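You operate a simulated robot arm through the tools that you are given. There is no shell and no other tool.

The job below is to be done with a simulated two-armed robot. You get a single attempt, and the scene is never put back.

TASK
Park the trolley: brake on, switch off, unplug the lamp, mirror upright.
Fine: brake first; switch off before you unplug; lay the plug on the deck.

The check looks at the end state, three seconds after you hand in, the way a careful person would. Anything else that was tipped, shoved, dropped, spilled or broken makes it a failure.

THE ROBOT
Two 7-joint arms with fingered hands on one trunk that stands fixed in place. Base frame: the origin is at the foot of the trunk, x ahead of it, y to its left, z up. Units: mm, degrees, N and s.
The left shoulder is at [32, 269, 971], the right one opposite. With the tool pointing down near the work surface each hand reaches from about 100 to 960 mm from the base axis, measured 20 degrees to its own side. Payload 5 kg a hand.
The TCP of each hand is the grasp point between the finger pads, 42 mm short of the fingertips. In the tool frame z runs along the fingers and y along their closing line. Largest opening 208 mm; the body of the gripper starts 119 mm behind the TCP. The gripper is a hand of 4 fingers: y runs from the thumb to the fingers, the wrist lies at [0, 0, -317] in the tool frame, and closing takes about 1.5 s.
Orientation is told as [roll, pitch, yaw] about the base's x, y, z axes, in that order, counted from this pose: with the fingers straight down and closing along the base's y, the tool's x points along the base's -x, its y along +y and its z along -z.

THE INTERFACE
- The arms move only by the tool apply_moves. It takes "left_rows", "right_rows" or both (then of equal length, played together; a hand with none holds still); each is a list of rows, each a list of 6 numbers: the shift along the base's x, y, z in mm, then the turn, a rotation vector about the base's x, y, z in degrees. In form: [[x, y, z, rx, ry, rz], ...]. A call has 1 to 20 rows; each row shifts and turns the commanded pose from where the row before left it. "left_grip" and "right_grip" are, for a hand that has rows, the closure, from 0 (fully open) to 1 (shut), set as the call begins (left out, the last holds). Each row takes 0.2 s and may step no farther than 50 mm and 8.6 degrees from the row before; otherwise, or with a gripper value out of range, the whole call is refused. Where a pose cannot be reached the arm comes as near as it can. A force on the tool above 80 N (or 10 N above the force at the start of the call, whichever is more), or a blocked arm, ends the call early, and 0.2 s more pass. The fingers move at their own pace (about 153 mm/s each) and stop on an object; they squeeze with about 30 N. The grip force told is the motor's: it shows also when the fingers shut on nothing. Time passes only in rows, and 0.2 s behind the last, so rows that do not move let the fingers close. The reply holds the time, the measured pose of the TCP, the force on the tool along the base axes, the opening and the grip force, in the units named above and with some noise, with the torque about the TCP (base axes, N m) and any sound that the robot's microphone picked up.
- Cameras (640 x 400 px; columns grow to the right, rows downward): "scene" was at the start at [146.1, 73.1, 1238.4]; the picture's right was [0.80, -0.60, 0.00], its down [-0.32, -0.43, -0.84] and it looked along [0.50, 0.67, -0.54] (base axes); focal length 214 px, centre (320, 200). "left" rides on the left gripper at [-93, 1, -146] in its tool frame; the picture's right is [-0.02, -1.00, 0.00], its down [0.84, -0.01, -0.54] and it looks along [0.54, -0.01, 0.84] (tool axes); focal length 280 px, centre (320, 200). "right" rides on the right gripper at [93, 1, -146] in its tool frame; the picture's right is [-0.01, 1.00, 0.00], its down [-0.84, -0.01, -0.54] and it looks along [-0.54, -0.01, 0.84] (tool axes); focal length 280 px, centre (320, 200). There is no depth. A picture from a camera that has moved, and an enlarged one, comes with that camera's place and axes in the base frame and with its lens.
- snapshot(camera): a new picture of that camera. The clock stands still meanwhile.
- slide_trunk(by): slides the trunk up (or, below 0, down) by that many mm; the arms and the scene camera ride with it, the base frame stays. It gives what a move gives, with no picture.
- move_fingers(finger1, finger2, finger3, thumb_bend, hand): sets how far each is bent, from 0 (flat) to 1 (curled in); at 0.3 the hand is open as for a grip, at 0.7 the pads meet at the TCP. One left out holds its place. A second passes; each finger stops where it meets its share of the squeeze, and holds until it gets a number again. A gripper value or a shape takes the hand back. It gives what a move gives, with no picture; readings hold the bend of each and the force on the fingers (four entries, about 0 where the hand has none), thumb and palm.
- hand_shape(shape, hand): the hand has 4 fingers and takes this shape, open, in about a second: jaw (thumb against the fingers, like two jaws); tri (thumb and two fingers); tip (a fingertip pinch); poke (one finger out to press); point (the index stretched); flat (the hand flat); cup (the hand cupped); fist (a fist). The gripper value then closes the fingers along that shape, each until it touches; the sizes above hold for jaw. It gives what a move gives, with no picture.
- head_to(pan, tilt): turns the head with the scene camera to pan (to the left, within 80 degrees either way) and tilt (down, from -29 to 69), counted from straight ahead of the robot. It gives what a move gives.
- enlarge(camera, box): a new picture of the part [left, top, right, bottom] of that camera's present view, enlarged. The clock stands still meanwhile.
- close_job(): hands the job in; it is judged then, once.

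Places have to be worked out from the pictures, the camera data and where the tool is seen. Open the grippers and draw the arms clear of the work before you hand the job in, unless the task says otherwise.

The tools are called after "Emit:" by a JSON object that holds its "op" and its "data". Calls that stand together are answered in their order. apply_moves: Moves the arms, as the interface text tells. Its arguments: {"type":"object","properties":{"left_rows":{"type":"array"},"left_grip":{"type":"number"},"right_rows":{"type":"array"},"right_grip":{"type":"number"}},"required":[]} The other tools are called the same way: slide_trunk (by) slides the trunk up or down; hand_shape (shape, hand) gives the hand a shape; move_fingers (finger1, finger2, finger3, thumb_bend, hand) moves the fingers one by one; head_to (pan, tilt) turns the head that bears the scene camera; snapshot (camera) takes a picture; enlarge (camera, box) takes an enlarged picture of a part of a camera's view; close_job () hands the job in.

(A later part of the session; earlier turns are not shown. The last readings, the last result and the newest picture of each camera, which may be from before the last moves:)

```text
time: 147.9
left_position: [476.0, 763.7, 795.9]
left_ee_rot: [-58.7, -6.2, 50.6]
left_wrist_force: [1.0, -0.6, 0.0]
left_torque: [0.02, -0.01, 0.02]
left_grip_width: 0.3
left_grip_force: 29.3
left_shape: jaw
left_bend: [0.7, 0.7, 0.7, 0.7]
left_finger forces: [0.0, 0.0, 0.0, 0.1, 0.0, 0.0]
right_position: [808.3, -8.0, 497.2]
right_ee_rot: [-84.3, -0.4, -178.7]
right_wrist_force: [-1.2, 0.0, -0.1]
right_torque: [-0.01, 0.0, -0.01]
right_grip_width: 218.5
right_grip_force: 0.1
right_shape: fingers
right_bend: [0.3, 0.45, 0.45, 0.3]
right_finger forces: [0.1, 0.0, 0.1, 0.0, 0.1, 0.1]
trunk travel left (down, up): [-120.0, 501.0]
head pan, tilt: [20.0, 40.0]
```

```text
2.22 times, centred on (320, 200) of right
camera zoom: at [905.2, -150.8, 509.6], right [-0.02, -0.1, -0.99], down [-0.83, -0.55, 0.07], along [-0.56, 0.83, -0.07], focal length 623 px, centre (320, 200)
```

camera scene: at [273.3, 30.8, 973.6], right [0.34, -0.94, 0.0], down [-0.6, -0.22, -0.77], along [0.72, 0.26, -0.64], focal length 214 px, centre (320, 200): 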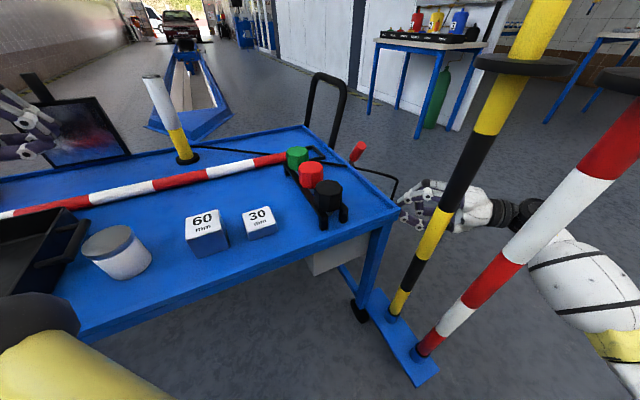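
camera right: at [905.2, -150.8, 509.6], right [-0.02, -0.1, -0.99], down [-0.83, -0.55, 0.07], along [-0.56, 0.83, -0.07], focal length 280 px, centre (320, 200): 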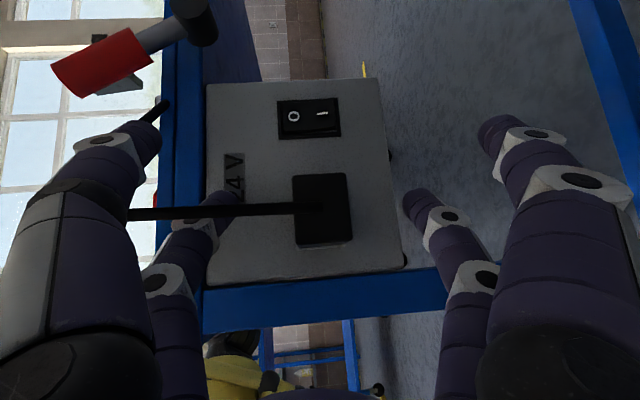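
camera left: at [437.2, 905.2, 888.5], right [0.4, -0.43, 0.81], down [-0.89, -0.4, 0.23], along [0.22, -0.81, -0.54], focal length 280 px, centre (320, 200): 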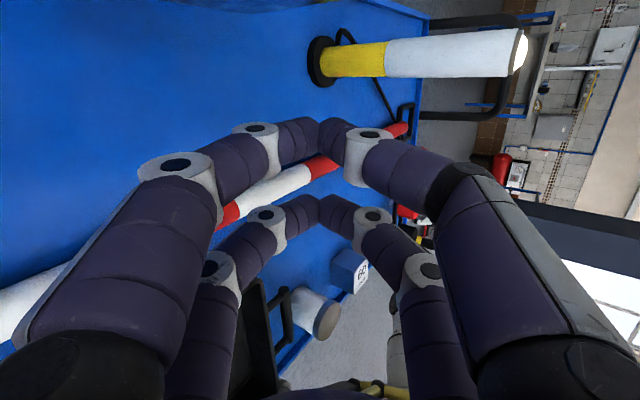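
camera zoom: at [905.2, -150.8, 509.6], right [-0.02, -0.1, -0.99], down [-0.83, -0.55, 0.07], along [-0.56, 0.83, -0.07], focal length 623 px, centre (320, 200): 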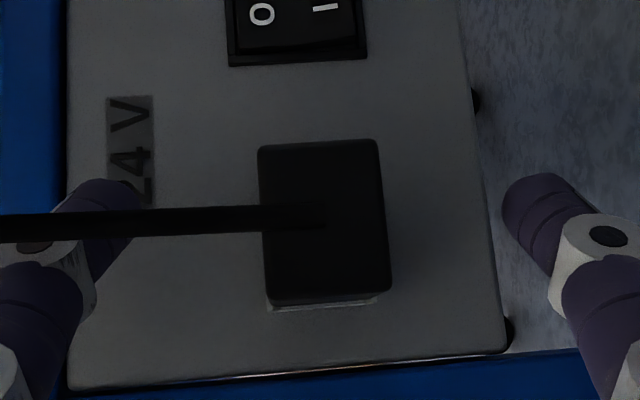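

The plug is centred between finger 3 (above) and finger 2 (below), pads about 26 mm past its end face. I close these two fingers on it.

Emit:
{"op": "move_fingers", "data": {"hand": "right", "finger2": 0.62, "finger3": 0.62}}

Emit:
{"op": "enlarge", "data": {"camera": "right", "box": [180, 110, 460, 290]}}

```text
time: 148.9
left_position: [476.5, 762.6, 795.9]
left_ee_rot: [-58.7, -6.3, 50.6]
left_wrist_force: [0.8, 0.4, 0.7]
left_torque: [0.04, 0.0, -0.02]
left_grip_width: 0.0
left_grip_force: 30.0
left_shape: jaw
left_bend: [0.7, 0.7, 0.7, 0.7]
left_finger forces: [0.0, 0.1, 0.1, 0.1, 0.1, 0.1]
right_position: [809.5, -6.7, 497.3]
right_ee_rot: [-84.3, -0.4, -178.8]
right_wrist_force: [0.7, -0.4, -0.4]
right_torque: [0.0, 0.0, 0.0]
right_grip_width: 218.1
right_grip_force: 0.1
right_shape: fingers
right_bend: [0.3, 0.62, 0.62, 0.3]
right_finger forces: [0.0, 0.1, 0.2, 0.0, 0.0, 0.0]
trunk travel left (down, up): [-120.0, 501.0]
head pan, tilt: [20.0, 40.0]
```

```text
2.22 times, centred on (320, 200) of right
camera zoom: at [905.2, -150.7, 509.5], right [-0.02, -0.1, -0.99], down [-0.83, -0.55, 0.07], along [-0.56, 0.83, -0.07], focal length 623 px, centre (320, 200)
```

zoom: 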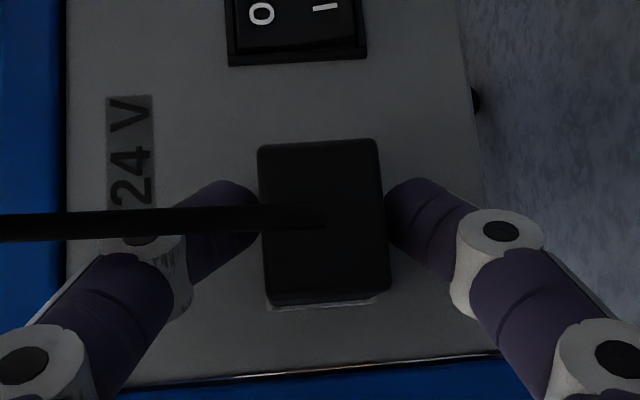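

The fingertips just meet the plug's top and bottom faces. I squeeze firmly.

Emit:
{"op": "move_fingers", "data": {"hand": "right", "finger2": 0.85, "finger3": 0.85}}

Emit:
{"op": "enlarge", "data": {"camera": "right", "box": [180, 110, 460, 290]}}

```text
time: 149.9
left_position: [476.1, 763.4, 796.0]
left_ee_rot: [-58.8, -6.2, 50.8]
left_wrist_force: [-0.5, 0.0, -0.2]
left_torque: [0.0, -0.01, 0.0]
left_grip_width: 0.0
left_grip_force: 30.3
left_shape: jaw
left_bend: [0.7, 0.7, 0.7, 0.7]
left_finger forces: [0.1, 0.0, 0.0, 0.0, 0.0, 0.1]
right_position: [809.8, -8.0, 496.2]
right_ee_rot: [-84.3, -0.3, -178.9]
right_wrist_force: [0.2, 3.0, -0.5]
right_torque: [0.04, 0.02, -0.12]
right_grip_width: 218.3
right_grip_force: 8.8
right_shape: fingers
right_bend: [0.3, 0.64, 0.63, 0.3]
right_finger forces: [0.0, 8.7, 9.1, 0.0, 0.0, 0.1]
trunk travel left (down, up): [-120.0, 501.0]
head pan, tilt: [20.0, 40.0]
```

```text
2.22 times, centred on (320, 200) of right
camera zoom: at [905.1, -150.6, 509.5], right [-0.02, -0.1, -0.99], down [-0.83, -0.55, 0.07], along [-0.56, 0.83, -0.07], focal length 623 px, centre (320, 200)
```

zoom: 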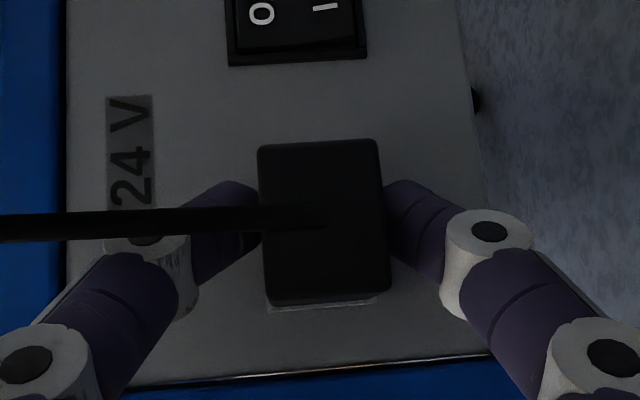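

Both fingers hold at about 9 N. I pull gently outward along the panel normal in small steps.

Emit:
{"op": "apply_moves", "data": {"right_rows": [[2.9, -2.8, 0, 0, 0, 0], [2.9, -2.8, 0, 0, 0, 0]]}}

Emit:
{"op": "enlarge", "data": {"camera": "right", "box": [180, 110, 460, 290]}}

```text
time: 150.6
left_position: [476.6, 763.0, 796.2]
left_ee_rot: [-58.7, -6.2, 50.6]
left_wrist_force: [-0.2, -0.8, 0.4]
left_torque: [0.03, -0.03, 0.04]
left_grip_width: 0.0
left_grip_force: 30.2
left_shape: jaw
left_bend: [0.7, 0.7, 0.7, 0.7]
left_finger forces: [0.0, 0.0, 0.1, 0.0, 0.0, 0.0]
right_position: [815.0, -14.0, 496.9]
right_ee_rot: [-84.3, -0.4, -178.7]
right_wrist_force: [0.1, 0.5, 0.5]
right_torque: [-0.02, -0.03, -0.01]
right_grip_width: 218.3
right_grip_force: 9.4
right_shape: fingers
right_bend: [0.3, 0.64, 0.63, 0.3]
right_finger forces: [0.0, 9.7, 9.1, 0.0, 0.0, 0.0]
trunk travel left (down, up): [-120.0, 501.0]
head pan, tilt: [20.0, 40.0]
```

```text
2.22 times, centred on (320, 200) of right
camera zoom: at [910.9, -157.5, 509.5], right [-0.02, -0.1, -0.99], down [-0.83, -0.55, 0.07], along [-0.56, 0.83, -0.07], focal length 623 px, centre (320, 200)
```

zoom: 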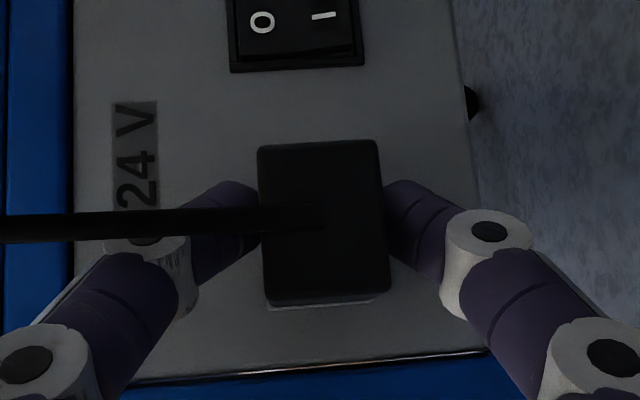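

The plug comes along with the hand with almost no force. I keep pulling outward.

Emit:
{"op": "apply_moves", "data": {"right_rows": [[3.6, -3.5, 0, 0, 0, 0], [3.6, -3.5, 0, 0, 0, 0], [3.6, -3.5, 0, 0, 0, 0], [3.6, -3.5, 0, 0, 0, 0], [3.6, -3.5, 0, 0, 0, 0], [3.6, -3.5, 0, 0, 0, 0]]}}

Emit:
{"op": "snapshot", "data": {"camera": "right"}}

Emit:
{"op": "enlarge", "data": {"camera": "right", "box": [180, 110, 460, 290]}}

```text
time: 151.9
left_position: [476.4, 763.3, 796.8]
left_ee_rot: [-58.7, -6.2, 50.5]
left_wrist_force: [0.3, 0.9, 0.4]
left_torque: [-0.02, -0.05, -0.04]
left_grip_width: 0.1
left_grip_force: 30.3
left_shape: jaw
left_bend: [0.7, 0.7, 0.7, 0.7]
left_finger forces: [0.1, 0.0, 0.0, 0.1, 0.0, 0.0]
right_position: [836.0, -34.9, 497.1]
right_ee_rot: [-84.3, -0.4, -178.9]
right_wrist_force: [-0.2, -0.1, 0.2]
right_torque: [-0.01, -0.03, 0.01]
right_grip_width: 218.2
right_grip_force: 9.3
right_shape: fingers
right_bend: [0.3, 0.64, 0.63, 0.3]
right_finger forces: [0.0, 9.8, 8.9, 0.2, 0.1, 0.0]
trunk travel left (down, up): [-120.0, 501.0]
head pan, tilt: [20.0, 40.0]
```

```text
taken
camera right: at [932.6, -178.5, 510.0], right [-0.02, -0.1, -0.99], down [-0.83, -0.55, 0.07], along [-0.56, 0.83, -0.07], focal length 280 px, centre (320, 200)
```

right: 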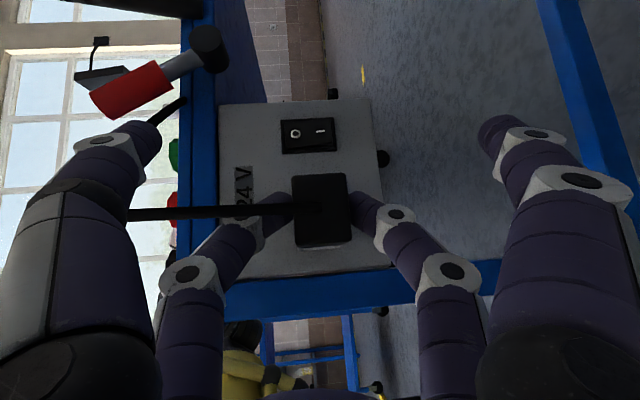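

```text
2.22 times, centred on (320, 200) of right
camera zoom: at [932.6, -178.5, 510.0], right [-0.02, -0.1, -0.99], down [-0.83, -0.55, 0.07], along [-0.56, 0.83, -0.07], focal length 623 px, centre (320, 200)
```

zoom: 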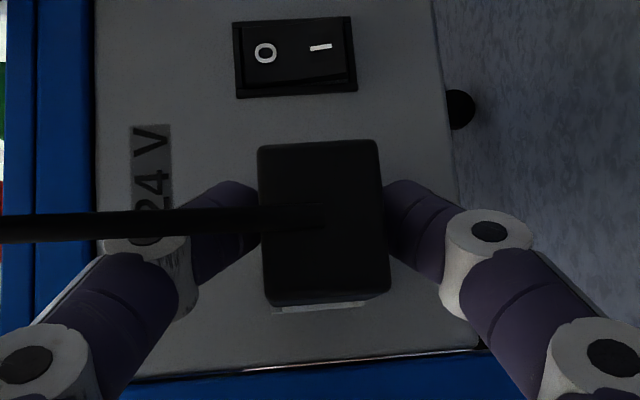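

Emit:
{"op": "apply_moves", "data": {"right_rows": [[3.6, -3.5, 0, 0, 0, 0], [3.6, -3.5, 0, 0, 0, 0], [1, -6, 0, 0, 0, 0], [0, -8, 0, 0, 0, 0], [0, -10, 0, 0, 0, 0]]}}

Emit:
{"op": "snapshot", "data": {"camera": "right"}}

Emit:
{"op": "enlarge", "data": {"camera": "scene", "box": [330, 130, 530, 290]}}

```text
time: 153.2
left_position: [476.5, 763.6, 795.0]
left_ee_rot: [-58.6, -6.3, 50.5]
left_wrist_force: [0.4, 0.3, -0.1]
left_torque: [0.0, 0.0, 0.0]
left_grip_width: 0.0
left_grip_force: 29.8
left_shape: jaw
left_bend: [0.7, 0.7, 0.7, 0.7]
left_finger forces: [0.1, 0.0, 0.1, 0.1, 0.0, 0.1]
right_position: [844.9, -66.3, 497.2]
right_ee_rot: [-84.3, -0.4, -178.8]
right_wrist_force: [0.8, 0.6, 0.2]
right_torque: [0.02, -0.04, -0.01]
right_grip_width: 218.2
right_grip_force: 9.3
right_shape: fingers
right_bend: [0.3, 0.64, 0.63, 0.3]
right_finger forces: [0.0, 9.7, 9.0, 0.0, 0.0, 0.1]
trunk travel left (down, up): [-120.0, 501.0]
head pan, tilt: [20.0, 40.0]
```

```text
taken
camera right: at [940.8, -209.2, 510.0], right [-0.02, -0.1, -0.99], down [-0.83, -0.55, 0.07], along [-0.56, 0.83, -0.07], focal length 280 px, centre (320, 200)
```

right: 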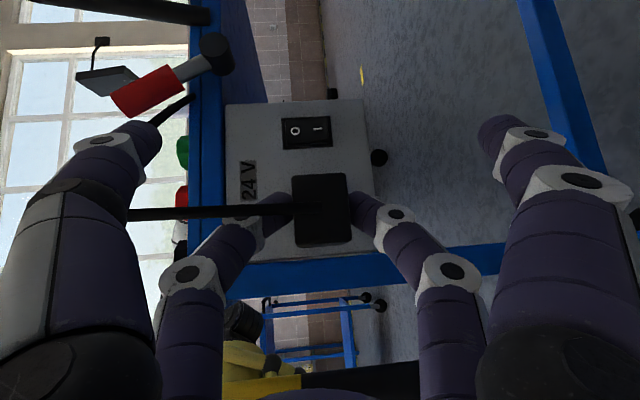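

```text
2.50 times, centred on (430, 210) of scene
camera zoom: at [273.3, 30.8, 973.6], right [0.34, -0.94, 0.0], down [-0.6, -0.22, -0.77], along [0.72, 0.26, -0.64], focal length 536 px, centre (45, 175)
```

zoom: 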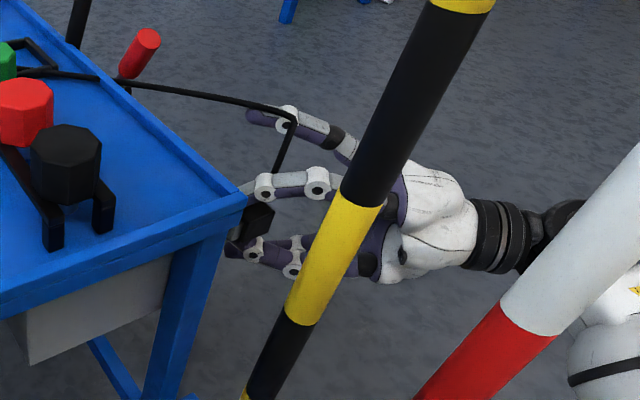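

The plug is out and held firmly, with slack in the cable. I lift it straight up to above deck height, checking on the way.

Emit:
{"op": "apply_moves", "data": {"right_rows": [[0, 0, 20, 0, 0, 0], [0, 0, 20, 0, 0, 0], [0, 0, 20, 0, 0, 0], [0, 0, 20, 0, 0, 0], [0, 0, 20, 0, 0, 0]]}}

Emit:
{"op": "snapshot", "data": {"camera": "right"}}

Emit:
{"op": "snapshot", "data": {"camera": "scene"}}

```text
time: 154.3
left_position: [475.7, 763.4, 796.2]
left_ee_rot: [-58.6, -6.1, 50.7]
left_wrist_force: [0.7, 0.2, -0.3]
left_torque: [0.0, 0.04, -0.01]
left_grip_width: 0.2
left_grip_force: 30.2
left_shape: jaw
left_bend: [0.7, 0.7, 0.7, 0.7]
left_finger forces: [0.1, 0.1, 0.0, 0.0, 0.0, 0.0]
right_position: [843.6, -64.9, 597.3]
right_ee_rot: [-84.4, -0.4, -178.8]
right_wrist_force: [-0.7, -0.2, -0.2]
right_torque: [0.02, -0.01, 0.03]
right_grip_width: 218.4
right_grip_force: 9.1
right_shape: fingers
right_bend: [0.3, 0.64, 0.63, 0.3]
right_finger forces: [0.0, 9.8, 9.0, 0.1, 0.1, 0.0]
trunk travel left (down, up): [-120.0, 501.0]
head pan, tilt: [20.0, 40.0]
```

```text
taken
camera right: at [939.9, -208.8, 609.8], right [-0.02, -0.1, -0.99], down [-0.83, -0.55, 0.07], along [-0.56, 0.83, -0.07], focal length 280 px, centre (320, 200)
```

right: 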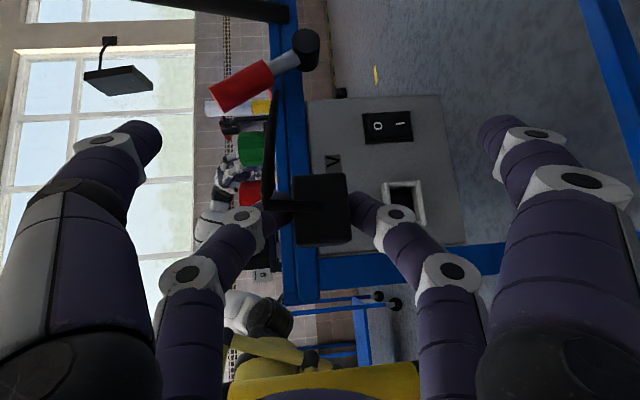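

```text
taken
camera scene: at [273.2, 30.7, 973.8], right [0.34, -0.94, 0.0], down [-0.6, -0.22, -0.77], along [0.72, 0.26, -0.64], focal length 214 px, centre (320, 200)
```

scene: 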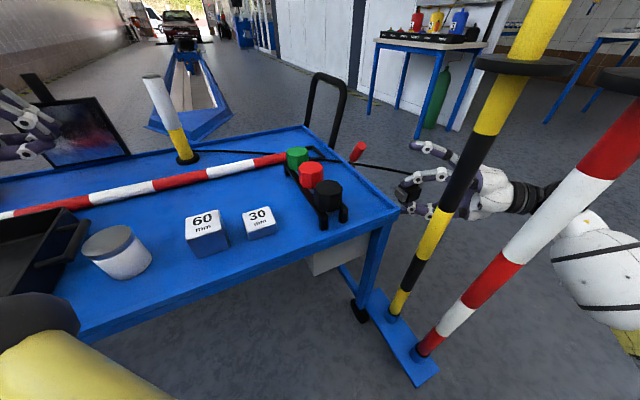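

The socket is empty and the plug is safely in the fingers. I lift further to z≈720 and curl the unused lower pair.

Emit:
{"op": "apply_moves", "data": {"right_rows": [[0, 0, 20, 0, 0, 0], [0, 0, 20, 0, 0, 0], [0, 0, 20, 0, 0, 0], [0, 0, 20, 0, 0, 0], [0, 0, 20, 0, 0, 0], [0, 0, 20, 0, 0, 0]]}}

Emit:
{"op": "snapshot", "data": {"camera": "right"}}

Emit:
{"op": "enlarge", "data": {"camera": "scene", "box": [330, 110, 530, 270]}}

```text
time: 155.8
left_position: [476.4, 763.6, 796.1]
left_ee_rot: [-58.6, -6.3, 50.6]
left_wrist_force: [-0.9, -0.5, 0.6]
left_torque: [0.03, -0.03, 0.0]
left_grip_width: 0.0
left_grip_force: 30.6
left_shape: jaw
left_bend: [0.7, 0.7, 0.7, 0.7]
left_finger forces: [0.0, 0.0, 0.0, 0.0, 0.0, 0.0]
right_position: [844.3, -64.3, 718.4]
right_ee_rot: [-84.2, -0.4, -178.7]
right_wrist_force: [0.4, 0.7, -0.4]
right_torque: [-0.09, -0.02, -0.01]
right_grip_width: 218.4
right_grip_force: 9.8
right_shape: fingers
right_bend: [0.3, 0.64, 0.63, 0.3]
right_finger forces: [0.1, 9.8, 9.0, 0.0, 0.1, 0.1]
trunk travel left (down, up): [-120.0, 501.0]
head pan, tilt: [20.0, 40.0]
```

```text
taken
camera right: at [940.9, -207.9, 730.6], right [-0.02, -0.1, -0.99], down [-0.83, -0.55, 0.07], along [-0.56, 0.83, -0.07], focal length 280 px, centre (320, 200)
```

right: 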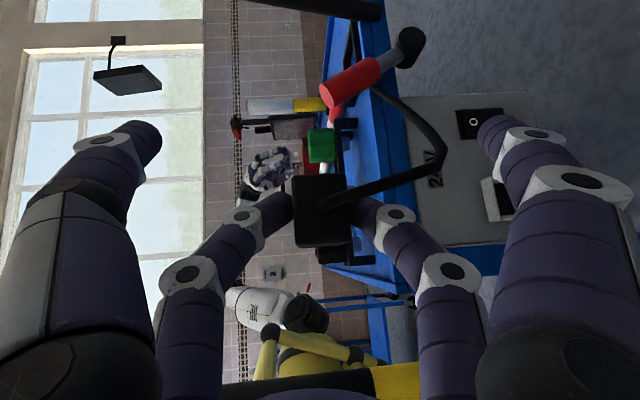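

```text
2.50 times, centred on (430, 190) of scene
camera zoom: at [273.1, 30.7, 973.9], right [0.34, -0.94, 0.0], down [-0.6, -0.22, -0.77], along [0.72, 0.26, -0.64], focal length 536 px, centre (45, 225)
```

zoom: 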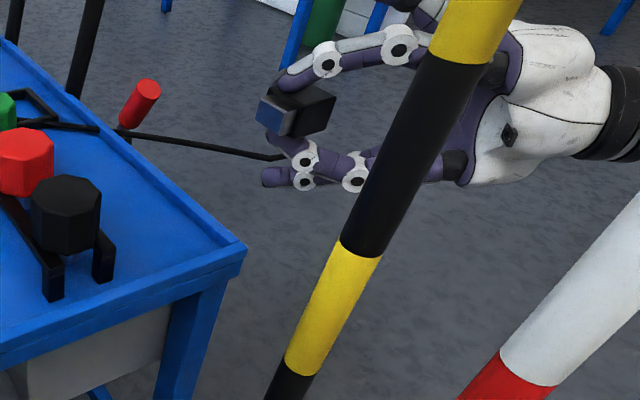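

The held plug shows its contact face at the front and the cable hangs slack below. I tilt the hand downward to about 38° below level and raise slightly, ready to carry the plug over the near-right corner of the deck.

Emit:
{"op": "apply_moves", "data": {"right_rows": [[0, 0, 8, -6.4, 0, 0], [0, 0, 8, -6.4, 0, 0], [0, 0, 8, -6.4, 0, 0], [0, 0, 8, -6.4, 0, 0], [0, 0, 8, -6.4, 0, 0]]}}

Emit:
{"op": "snapshot", "data": {"camera": "right"}}

Emit:
{"op": "snapshot", "data": {"camera": "scene"}}

```text
time: 156.9
left_position: [475.0, 762.8, 796.6]
left_ee_rot: [-58.7, -6.2, 50.7]
left_wrist_force: [-1.3, 0.7, 0.9]
left_torque: [0.03, -0.01, 0.04]
left_grip_width: 0.1
left_grip_force: 30.2
left_shape: jaw
left_bend: [0.7, 0.7, 0.7, 0.7]
left_finger forces: [0.0, 0.1, 0.0, 0.0, 0.1, 0.1]
right_position: [843.5, -65.5, 757.0]
right_ee_rot: [-52.4, -1.0, -179.3]
right_wrist_force: [-0.3, 0.6, -0.1]
right_torque: [-0.07, -0.05, -0.02]
right_grip_width: 218.3
right_grip_force: 9.2
right_shape: fingers
right_bend: [0.3, 0.64, 0.63, 0.3]
right_finger forces: [0.0, 9.6, 9.0, 0.0, 0.0, 0.1]
trunk travel left (down, up): [-120.0, 501.0]
head pan, tilt: [20.0, 40.0]
```

```text
taken
camera right: at [940.0, -180.2, 845.4], right [-0.02, -0.61, -0.79], down [-0.83, -0.43, 0.35], along [-0.56, 0.66, -0.5], focal length 280 px, centre (320, 200)
```

right: 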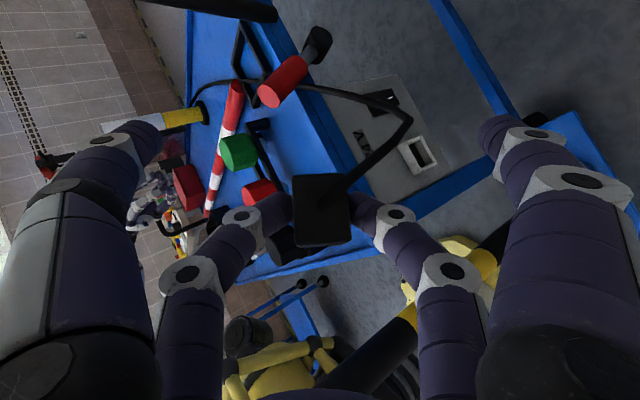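

```text
taken
camera scene: at [272.8, 30.7, 974.1], right [0.34, -0.94, 0.0], down [-0.6, -0.22, -0.77], along [0.72, 0.26, -0.64], focal length 214 px, centre (320, 200)
```

scene: 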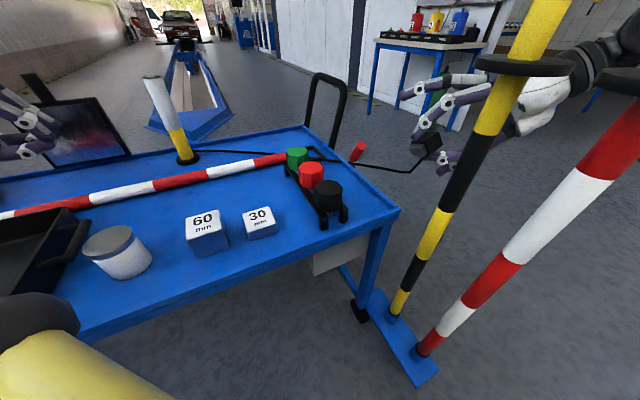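

Emit:
{"op": "apply_moves", "data": {"right_rows": [[-13.7, 13.8, 2, 0, 0, 0], [-13.7, 13.8, 2, 0, 0, 0], [-13.7, 13.8, 2, 0, 0, 0], [-13.7, 13.8, 2, 0, 0, 0]]}}

Emit:
{"op": "snapshot", "data": {"camera": "right"}}

Emit:
{"op": "snapshot", "data": {"camera": "scene"}}

```text
time: 157.9
left_position: [476.2, 764.4, 796.2]
left_ee_rot: [-58.7, -6.2, 50.7]
left_wrist_force: [0.6, 0.4, 0.3]
left_torque: [0.01, 0.04, -0.01]
left_grip_width: 0.0
left_grip_force: 30.5
left_shape: jaw
left_bend: [0.7, 0.7, 0.7, 0.7]
left_finger forces: [0.0, 0.0, 0.1, 0.1, 0.0, 0.0]
right_position: [791.7, -11.2, 765.2]
right_ee_rot: [-52.3, -1.1, -179.2]
right_wrist_force: [0.1, -0.4, -1.3]
right_torque: [-0.02, -0.02, -0.01]
right_grip_width: 218.4
right_grip_force: 9.5
right_shape: fingers
right_bend: [0.3, 0.64, 0.63, 0.3]
right_finger forces: [0.1, 9.8, 9.1, 0.0, 0.0, 0.0]
trunk travel left (down, up): [-120.0, 501.0]
head pan, tilt: [20.0, 40.0]
```

```text
taken
camera right: at [886.8, -126.0, 852.1], right [-0.02, -0.61, -0.79], down [-0.83, -0.43, 0.35], along [-0.56, 0.66, -0.5], focal length 280 px, centre (320, 200)
```

right: 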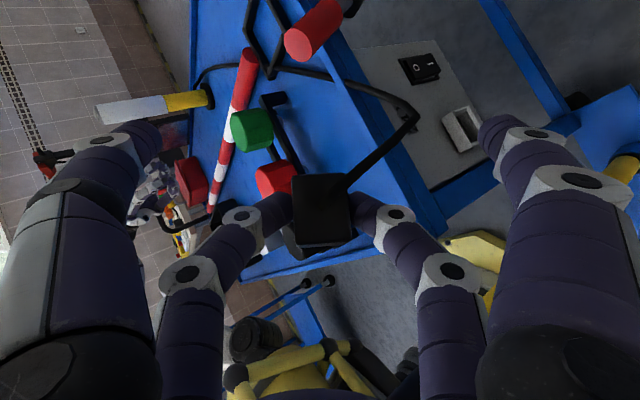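

```text
taken
camera scene: at [273.3, 30.6, 973.7], right [0.34, -0.94, 0.0], down [-0.6, -0.22, -0.77], along [0.72, 0.26, -0.64], focal length 214 px, centre (320, 200)
```

scene: 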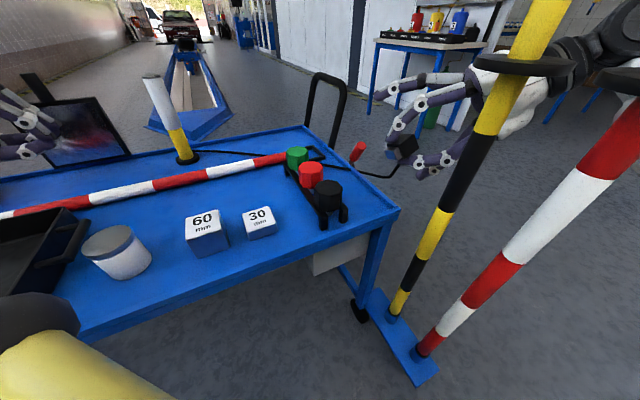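

Before going further in, I check the right forearm's clearance to the striped posts.

Emit:
{"op": "head_to", "data": {"pan": -15, "tilt": 15}}

Emit:
{"op": "snapshot", "data": {"camera": "scene"}}

```text
time: 159.0
left_position: [476.8, 764.3, 795.2]
left_ee_rot: [-58.6, -6.2, 50.6]
left_wrist_force: [-0.2, -0.2, 0.6]
left_torque: [0.03, 0.01, 0.01]
left_grip_width: 0.0
left_grip_force: 30.5
left_shape: jaw
left_bend: [0.7, 0.7, 0.7, 0.7]
left_finger forces: [0.1, 0.0, 0.1, 0.0, 0.0, 0.0]
right_position: [790.9, -12.5, 764.4]
right_ee_rot: [-52.3, -1.0, -179.2]
right_wrist_force: [-0.5, 0.3, -0.6]
right_torque: [0.0, -0.01, -0.01]
right_grip_width: 218.3
right_grip_force: 9.8
right_shape: fingers
right_bend: [0.3, 0.64, 0.63, 0.3]
right_finger forces: [0.0, 9.6, 9.1, 0.0, 0.0, 0.0]
trunk travel left (down, up): [-120.0, 501.0]
head pan, tilt: [-15.0, 15.0]
```

```text
taken
camera scene: at [283.6, -22.5, 1013.1], right [-0.26, -0.97, 0.0], down [-0.25, 0.07, -0.97], along [0.93, -0.25, -0.26], focal length 214 px, centre (320, 200)
```

scene: 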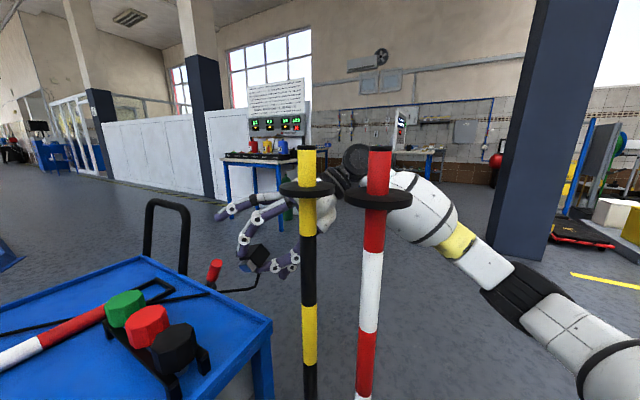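

The forearm is well outside the posts (elbow ≈[511,-490,746]). I continue carrying the plug over the deck corner.

Emit:
{"op": "apply_moves", "data": {"right_rows": [[-13.7, 13.8, 2, 0, 0, 0], [-13.7, 13.8, 2, 0, 0, 0]]}}

Emit:
{"op": "apply_moves", "data": {"right_rows": [[-13.7, 13.8, 1, 0, 0, 0], [-13.7, 13.8, 1, 0, 0, 0]]}}

Emit:
{"op": "snapshot", "data": {"camera": "right"}}

Emit:
{"op": "head_to", "data": {"pan": 15, "tilt": 35}}

Emit:
{"op": "snapshot", "data": {"camera": "scene"}}

```text
time: 159.6
left_position: [476.9, 762.2, 796.0]
left_ee_rot: [-58.7, -6.3, 50.7]
left_wrist_force: [-0.7, 0.1, 0.6]
left_torque: [0.0, 0.04, 0.0]
left_grip_width: 0.0
left_grip_force: 29.8
left_shape: jaw
left_bend: [0.7, 0.7, 0.7, 0.7]
left_finger forces: [0.1, 0.0, 0.0, 0.0, 0.0, 0.1]
right_position: [763.9, 17.5, 769.6]
right_ee_rot: [-52.3, -1.0, -179.2]
right_wrist_force: [-0.9, -0.2, 0.0]
right_torque: [0.0, -0.02, -0.02]
right_grip_width: 218.1
right_grip_force: 8.9
right_shape: fingers
right_bend: [0.3, 0.64, 0.63, 0.3]
right_finger forces: [0.0, 9.7, 9.1, 0.0, 0.0, 0.0]
trunk travel left (down, up): [-120.0, 501.0]
head pan, tilt: [-15.0, 15.0]
```

```text
time: 160.2
left_position: [481.4, 761.4, 795.2]
left_ee_rot: [-58.4, -6.2, 50.6]
left_wrist_force: [-0.7, 0.9, -0.2]
left_torque: [-0.06, -0.06, -0.01]
left_grip_width: 0.0
left_grip_force: 30.1
left_shape: jaw
left_bend: [0.7, 0.7, 0.7, 0.7]
left_finger forces: [0.0, 0.0, 0.1, 0.0, 0.1, 0.1]
right_position: [741.8, 38.3, 766.3]
right_ee_rot: [-52.4, -1.5, -180.0]
right_wrist_force: [57.5, -36.5, -4.7]
right_torque: [6.37, 9.02, 10.35]
right_grip_width: 218.5
right_grip_force: 9.0
right_shape: fingers
right_bend: [0.3, 0.64, 0.63, 0.3]
right_finger forces: [0.0, 9.6, 9.2, 0.0, 0.1, 0.1]
trunk travel left (down, up): [-120.0, 501.0]
head pan, tilt: [-15.0, 15.0]
```

```text
taken
camera right: at [837.7, -77.3, 853.1], right [-0.03, -0.61, -0.79], down [-0.83, -0.42, 0.36], along [-0.55, 0.67, -0.49], focal length 280 px, centre (320, 200)
```

right: 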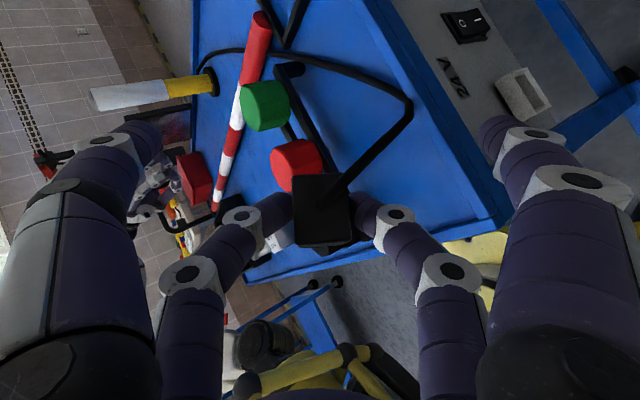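

```text
time: 161.1
left_position: [476.0, 764.2, 795.3]
left_ee_rot: [-58.7, -6.1, 50.8]
left_wrist_force: [0.2, 0.2, 1.2]
left_torque: [0.03, 0.02, 0.01]
left_grip_width: 0.0
left_grip_force: 29.7
left_shape: jaw
left_bend: [0.7, 0.7, 0.7, 0.7]
left_finger forces: [0.0, 0.0, 0.1, 0.0, 0.1, 0.0]
right_position: [733.3, 44.9, 771.9]
right_ee_rot: [-52.3, -1.1, -179.2]
right_wrist_force: [-0.3, 0.0, -0.9]
right_torque: [0.03, -0.01, -0.02]
right_grip_width: 218.6
right_grip_force: 9.3
right_shape: fingers
right_bend: [0.3, 0.64, 0.63, 0.3]
right_finger forces: [0.0, 9.8, 9.2, 0.0, 0.1, 0.0]
trunk travel left (down, up): [-120.0, 501.0]
head pan, tilt: [15.0, 35.0]
```

```text
taken
camera scene: at [278.4, 24.2, 981.5], right [0.26, -0.97, 0.0], down [-0.55, -0.15, -0.82], along [0.79, 0.21, -0.57], focal length 214 px, centre (320, 200)
```

scene: 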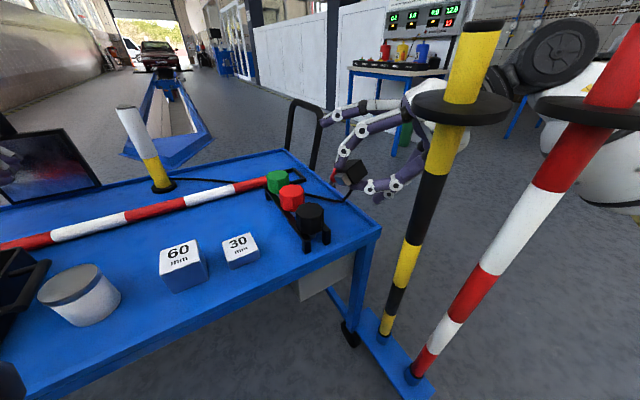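

The hand met something briefly (68 N) on that last step and then it cleared. I must find out what: I look again from the earlier head pose to compare the posts and the deck items.

Emit:
{"op": "head_to", "data": {"pan": 20, "tilt": 40}}

Emit:
{"op": "snapshot", "data": {"camera": "scene"}}

Emit:
{"op": "head_to", "data": {"pan": -15, "tilt": 15}}

Emit:
{"op": "snapshot", "data": {"camera": "scene"}}

```text
time: 161.8
left_position: [477.1, 762.9, 795.5]
left_ee_rot: [-58.6, -6.2, 50.6]
left_wrist_force: [-0.1, 0.2, -0.4]
left_torque: [-0.04, 0.0, 0.06]
left_grip_width: 0.0
left_grip_force: 29.6
left_shape: jaw
left_bend: [0.7, 0.7, 0.7, 0.7]
left_finger forces: [0.1, 0.0, 0.0, 0.0, 0.0, 0.1]
right_position: [734.3, 45.3, 770.8]
right_ee_rot: [-52.3, -1.0, -179.2]
right_wrist_force: [0.1, 1.1, -1.3]
right_torque: [-0.04, -0.02, 0.0]
right_grip_width: 218.6
right_grip_force: 9.3
right_shape: fingers
right_bend: [0.3, 0.64, 0.63, 0.3]
right_finger forces: [0.1, 9.7, 9.2, 0.0, 0.1, 0.1]
trunk travel left (down, up): [-120.0, 501.0]
head pan, tilt: [20.0, 40.0]
```

```text
taken
camera scene: at [273.3, 30.7, 973.7], right [0.34, -0.94, 0.0], down [-0.6, -0.22, -0.77], along [0.72, 0.26, -0.64], focal length 214 px, centre (320, 200)
```

scene: 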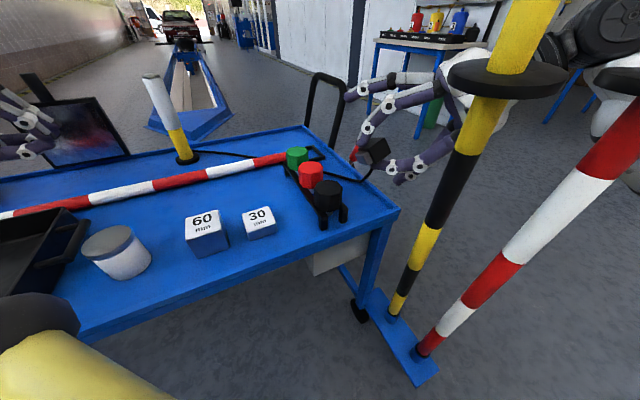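

```text
time: 162.8
left_position: [476.3, 763.8, 797.5]
left_ee_rot: [-58.8, -6.2, 50.6]
left_wrist_force: [-0.8, 0.7, -1.6]
left_torque: [0.0, -0.01, 0.0]
left_grip_width: 0.0
left_grip_force: 29.3
left_shape: jaw
left_bend: [0.7, 0.7, 0.7, 0.7]
left_finger forces: [0.1, 0.1, 0.0, 0.1, 0.0, 0.0]
right_position: [734.8, 44.8, 770.9]
right_ee_rot: [-52.4, -1.0, -179.2]
right_wrist_force: [-0.5, 0.2, 0.0]
right_torque: [0.02, -0.06, -0.02]
right_grip_width: 218.6
right_grip_force: 9.0
right_shape: fingers
right_bend: [0.3, 0.64, 0.63, 0.3]
right_finger forces: [0.0, 9.7, 9.1, 0.0, 0.0, 0.1]
trunk travel left (down, up): [-120.0, 501.0]
head pan, tilt: [-15.0, 15.0]
```

```text
taken
camera scene: at [283.6, -22.5, 1013.1], right [-0.26, -0.97, 0.0], down [-0.25, 0.07, -0.97], along [0.93, -0.25, -0.26], focal length 214 px, centre (320, 200)
```

scene: 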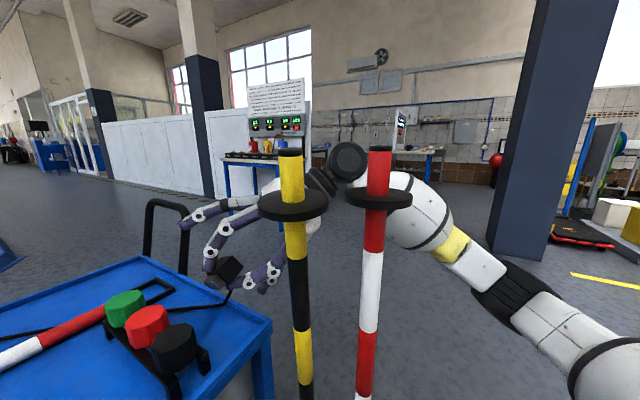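

The palm had brushed the disc of the yellow/black post and left that post leaning about 9° (disc moved from ≈[602,-87,941] to ≈[541,-57,935]). I will straighten it afterwards; first I set down the plug, lowering in stages just inside the rim.

Emit:
{"op": "apply_moves", "data": {"right_rows": [[3, -3, -15, 0, 0, 0], [0, 0, -20, 0, 0, 0], [0, 0, -20, 0, 0, 0]]}}

Emit:
{"op": "snapshot", "data": {"camera": "right"}}

Emit:
{"op": "head_to", "data": {"pan": 20, "tilt": 40}}

Emit:
{"op": "enlarge", "data": {"camera": "scene", "box": [280, 70, 480, 260]}}

```text
time: 163.6
left_position: [476.3, 762.8, 795.7]
left_ee_rot: [-58.7, -6.1, 50.6]
left_wrist_force: [-0.2, 0.1, -0.3]
left_torque: [-0.03, -0.01, -0.03]
left_grip_width: 0.2
left_grip_force: 29.9
left_shape: jaw
left_bend: [0.7, 0.7, 0.7, 0.7]
left_finger forces: [0.1, 0.0, 0.0, 0.1, 0.0, 0.0]
right_position: [736.8, 40.6, 716.5]
right_ee_rot: [-52.3, -1.0, -179.1]
right_wrist_force: [0.4, 1.0, -1.1]
right_torque: [0.0, -0.02, -0.05]
right_grip_width: 218.6
right_grip_force: 9.6
right_shape: fingers
right_bend: [0.3, 0.64, 0.63, 0.3]
right_finger forces: [0.0, 9.7, 9.0, 0.1, 0.1, 0.0]
trunk travel left (down, up): [-120.0, 501.0]
head pan, tilt: [-15.0, 15.0]
```

```text
taken
camera right: at [834.1, -74.4, 803.0], right [-0.02, -0.61, -0.79], down [-0.83, -0.43, 0.35], along [-0.56, 0.66, -0.5], focal length 280 px, centre (320, 200)
```

right: 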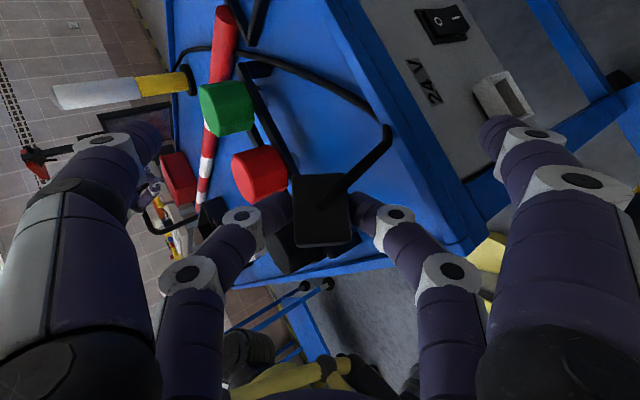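

```text
time: 164.6
left_position: [475.6, 764.3, 795.7]
left_ee_rot: [-58.7, -6.2, 50.6]
left_wrist_force: [0.0, -0.4, -0.4]
left_torque: [0.04, 0.01, 0.0]
left_grip_width: 0.0
left_grip_force: 30.2
left_shape: jaw
left_bend: [0.7, 0.7, 0.7, 0.7]
left_finger forces: [0.0, 0.0, 0.0, 0.0, 0.0, 0.0]
right_position: [737.5, 39.8, 717.2]
right_ee_rot: [-52.3, -1.0, -179.2]
right_wrist_force: [-0.4, 0.2, -0.5]
right_torque: [-0.02, 0.0, -0.02]
right_grip_width: 218.7
right_grip_force: 9.6
right_shape: fingers
right_bend: [0.3, 0.64, 0.63, 0.3]
right_finger forces: [0.1, 9.7, 9.1, 0.0, 0.0, 0.0]
trunk travel left (down, up): [-120.0, 501.0]
head pan, tilt: [20.0, 40.0]
```

```text
2.11 times, centred on (380, 165) of scene
camera zoom: at [273.3, 30.6, 973.7], right [0.34, -0.94, 0.0], down [-0.6, -0.22, -0.77], along [0.72, 0.26, -0.64], focal length 452 px, centre (194, 274)
```

zoom: 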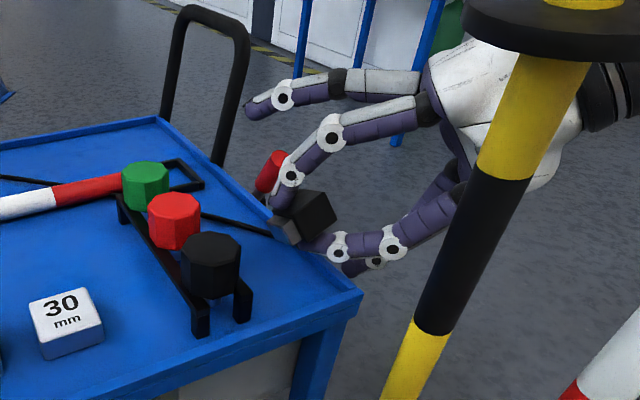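

Emit:
{"op": "apply_moves", "data": {"right_rows": [[0, 0, -15, 0, 0, 0], [0, 0, -15, 0, 0, 0]]}}

Emit:
{"op": "enlarge", "data": {"camera": "scene", "box": [280, 130, 440, 260]}}

Emit:
{"op": "snapshot", "data": {"camera": "right"}}

```text
time: 165.2
left_position: [476.3, 763.0, 796.7]
left_ee_rot: [-58.7, -6.1, 50.6]
left_wrist_force: [-0.2, 0.2, 0.5]
left_torque: [0.03, 0.03, -0.02]
left_grip_width: 0.2
left_grip_force: 30.0
left_shape: jaw
left_bend: [0.7, 0.7, 0.7, 0.7]
left_finger forces: [0.0, 0.1, 0.0, 0.1, 0.0, 0.0]
right_position: [739.3, 40.1, 690.4]
right_ee_rot: [-52.4, -0.9, -179.3]
right_wrist_force: [0.0, -6.2, 12.8]
right_torque: [-0.71, 0.35, 0.18]
right_grip_width: 218.4
right_grip_force: 19.3
right_shape: fingers
right_bend: [0.3, 0.65, 0.62, 0.3]
right_finger forces: [0.0, 27.3, 12.8, 0.0, 0.0, 0.0]
trunk travel left (down, up): [-120.0, 501.0]
head pan, tilt: [20.0, 40.0]
```

```text
3.08 times, centred on (360, 195) of scene
camera zoom: at [272.6, 30.5, 974.3], right [0.34, -0.94, 0.0], down [-0.6, -0.22, -0.77], along [0.72, 0.26, -0.64], focal length 660 px, centre (197, 215)
```

zoom: 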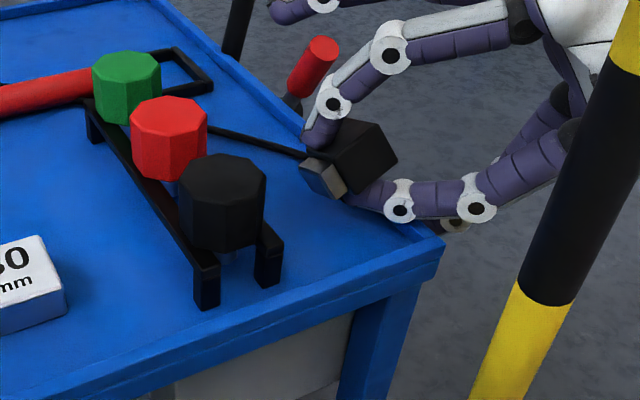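

```text
taken
camera right: at [834.2, -74.8, 776.5], right [-0.02, -0.61, -0.79], down [-0.83, -0.43, 0.35], along [-0.55, 0.67, -0.5], focal length 280 px, centre (320, 200)
```

right: 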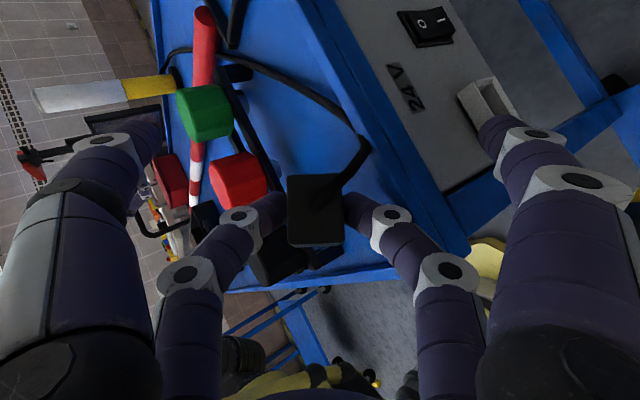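

Finger 2 met the rim before the plug reached the deck. I lift again, tilt the fingers more steeply and move slightly further in, so the plug's nose gets to the deck first.

Emit:
{"op": "apply_moves", "data": {"right_rows": [[0, 0, 20, 0, 0, 0], [0, 0, 20, 0, 0, 0], [0, 0, 0, -6, 0, 0], [0, 0, 0, -6, 0, 0]]}}

Emit:
{"op": "apply_moves", "data": {"right_rows": [[-3, 5, 0, -5, 0, 0], [-3, 5, 0, -5, 0, 0]]}}

Emit:
{"op": "enlarge", "data": {"camera": "scene", "box": [280, 130, 440, 260]}}

Emit:
{"op": "snapshot", "data": {"camera": "scene"}}

```text
time: 166.2
left_position: [475.9, 763.2, 795.3]
left_ee_rot: [-58.7, -6.2, 50.7]
left_wrist_force: [-0.7, 0.5, -0.1]
left_torque: [0.03, 0.0, 0.01]
left_grip_width: 0.2
left_grip_force: 29.8
left_shape: jaw
left_bend: [0.7, 0.7, 0.7, 0.7]
left_finger forces: [0.0, 0.0, 0.1, 0.0, 0.0, 0.0]
right_position: [736.9, 41.0, 726.3]
right_ee_rot: [-40.3, -1.1, -179.5]
right_wrist_force: [0.1, -0.7, -0.6]
right_torque: [-0.03, -0.08, 0.01]
right_grip_width: 218.7
right_grip_force: 9.8
right_shape: fingers
right_bend: [0.3, 0.65, 0.62, 0.3]
right_finger forces: [0.0, 10.1, 9.6, 0.1, 0.0, 0.0]
trunk travel left (down, up): [-120.0, 501.0]
head pan, tilt: [20.0, 40.0]
```

```text
time: 166.8
left_position: [475.5, 763.3, 795.4]
left_ee_rot: [-58.7, -6.2, 50.7]
left_wrist_force: [-0.9, -0.4, -0.3]
left_torque: [0.03, 0.01, 0.05]
left_grip_width: 0.0
left_grip_force: 29.7
left_shape: jaw
left_bend: [0.7, 0.7, 0.7, 0.7]
left_finger forces: [0.0, 0.1, 0.1, 0.1, 0.1, 0.0]
right_position: [729.7, 52.1, 726.8]
right_ee_rot: [-30.1, -1.3, -179.7]
right_wrist_force: [0.1, -0.4, 0.6]
right_torque: [-0.01, -0.02, -0.01]
right_grip_width: 218.4
right_grip_force: 9.9
right_shape: fingers
right_bend: [0.3, 0.65, 0.62, 0.3]
right_finger forces: [0.0, 10.1, 9.6, 0.1, 0.0, 0.1]
trunk travel left (down, up): [-120.0, 501.0]
head pan, tilt: [20.0, 40.0]
```

```text
3.08 times, centred on (360, 195) of scene
camera zoom: at [273.1, 30.6, 973.8], right [0.34, -0.94, 0.0], down [-0.6, -0.22, -0.77], along [0.72, 0.26, -0.64], focal length 660 px, centre (197, 215)
```

zoom: 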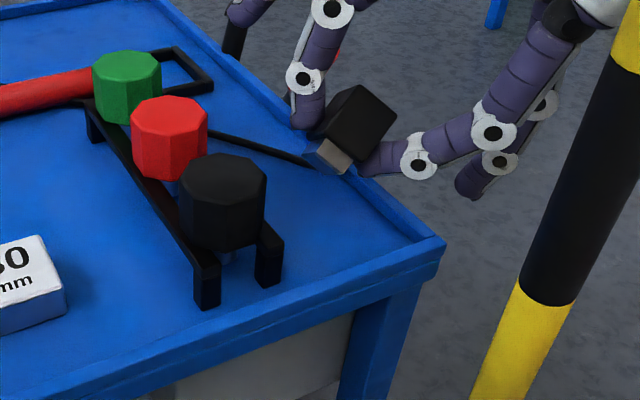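

```text
taken
camera scene: at [273.1, 30.6, 973.8], right [0.34, -0.94, 0.0], down [-0.6, -0.22, -0.77], along [0.72, 0.26, -0.64], focal length 214 px, centre (320, 200)
```

scene: 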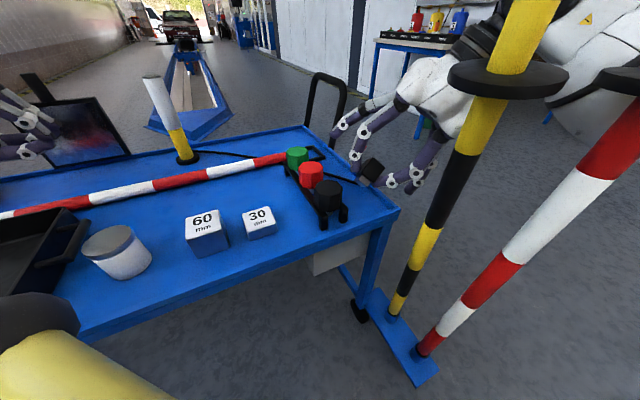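

The steep tilt is reachable and everything is clear. I lower again in steps.

Emit:
{"op": "apply_moves", "data": {"right_rows": [[0, 0, -14, 0, 0, 0], [0, 0, -14, 0, 0, 0]]}}

Emit:
{"op": "apply_moves", "data": {"right_rows": [[0, 0, -6, 0, 0, 0]]}}

Emit:
{"op": "apply_moves", "data": {"right_rows": [[0, 0, -6, 0, 0, 0]]}}

Emit:
{"op": "enlarge", "data": {"camera": "scene", "box": [280, 130, 440, 260]}}

```text
time: 167.4
left_position: [477.8, 764.3, 795.0]
left_ee_rot: [-58.8, -6.2, 50.6]
left_wrist_force: [-0.1, 0.1, -1.7]
left_torque: [-0.06, -0.04, -0.04]
left_grip_width: 0.0
left_grip_force: 29.3
left_shape: jaw
left_bend: [0.7, 0.7, 0.7, 0.7]
left_finger forces: [0.1, 0.1, 0.1, 0.0, 0.0, 0.0]
right_position: [731.9, 51.0, 697.7]
right_ee_rot: [-30.3, -1.3, -179.6]
right_wrist_force: [0.0, 0.0, -0.8]
right_torque: [0.01, 0.0, 0.02]
right_grip_width: 218.5
right_grip_force: 10.1
right_shape: fingers
right_bend: [0.3, 0.65, 0.62, 0.3]
right_finger forces: [0.0, 10.0, 9.6, 0.0, 0.0, 0.0]
trunk travel left (down, up): [-120.0, 501.0]
head pan, tilt: [20.0, 40.0]
```

```text
time: 167.8
left_position: [478.0, 762.8, 795.1]
left_ee_rot: [-58.6, -6.3, 50.5]
left_wrist_force: [0.2, -1.3, -0.6]
left_torque: [-0.02, -0.04, 0.01]
left_grip_width: 0.0
left_grip_force: 30.0
left_shape: jaw
left_bend: [0.7, 0.7, 0.7, 0.7]
left_finger forces: [0.0, 0.0, 0.0, 0.0, 0.0, 0.0]
right_position: [730.8, 50.8, 692.0]
right_ee_rot: [-30.3, -1.3, -179.6]
right_wrist_force: [0.5, 1.4, -0.1]
right_torque: [0.02, -0.04, 0.0]
right_grip_width: 218.5
right_grip_force: 9.9
right_shape: fingers
right_bend: [0.3, 0.65, 0.62, 0.3]
right_finger forces: [0.0, 10.0, 9.6, 0.0, 0.1, 0.1]
trunk travel left (down, up): [-120.0, 501.0]
head pan, tilt: [20.0, 40.0]
```

```text
time: 168.2
left_position: [476.1, 762.8, 795.6]
left_ee_rot: [-58.7, -6.2, 50.6]
left_wrist_force: [0.0, 0.6, -1.1]
left_torque: [0.0, 0.03, 0.01]
left_grip_width: 0.0
left_grip_force: 30.1
left_shape: jaw
left_bend: [0.7, 0.7, 0.7, 0.7]
left_finger forces: [0.0, 0.0, 0.0, 0.0, 0.0, 0.0]
right_position: [732.6, 51.8, 685.7]
right_ee_rot: [-30.4, -1.4, -179.6]
right_wrist_force: [0.2, 1.3, -1.2]
right_torque: [0.02, -0.02, 0.0]
right_grip_width: 218.7
right_grip_force: 9.7
right_shape: fingers
right_bend: [0.3, 0.65, 0.62, 0.3]
right_finger forces: [0.0, 9.9, 9.6, 0.1, 0.1, 0.1]
trunk travel left (down, up): [-120.0, 501.0]
head pan, tilt: [20.0, 40.0]
```

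```text
3.08 times, centred on (360, 195) of scene
camera zoom: at [273.3, 30.7, 973.5], right [0.34, -0.94, 0.0], down [-0.6, -0.22, -0.77], along [0.72, 0.26, -0.64], focal length 660 px, centre (197, 215)
```

zoom: 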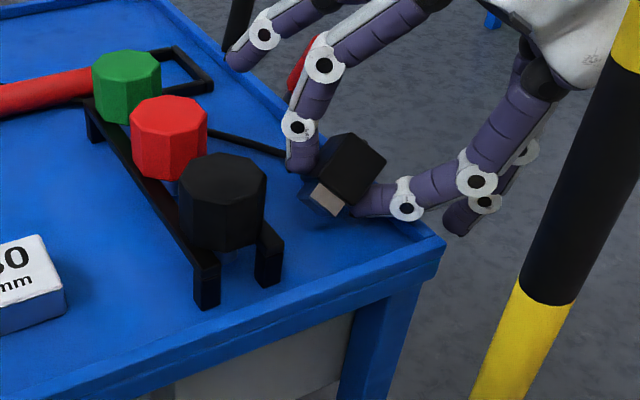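

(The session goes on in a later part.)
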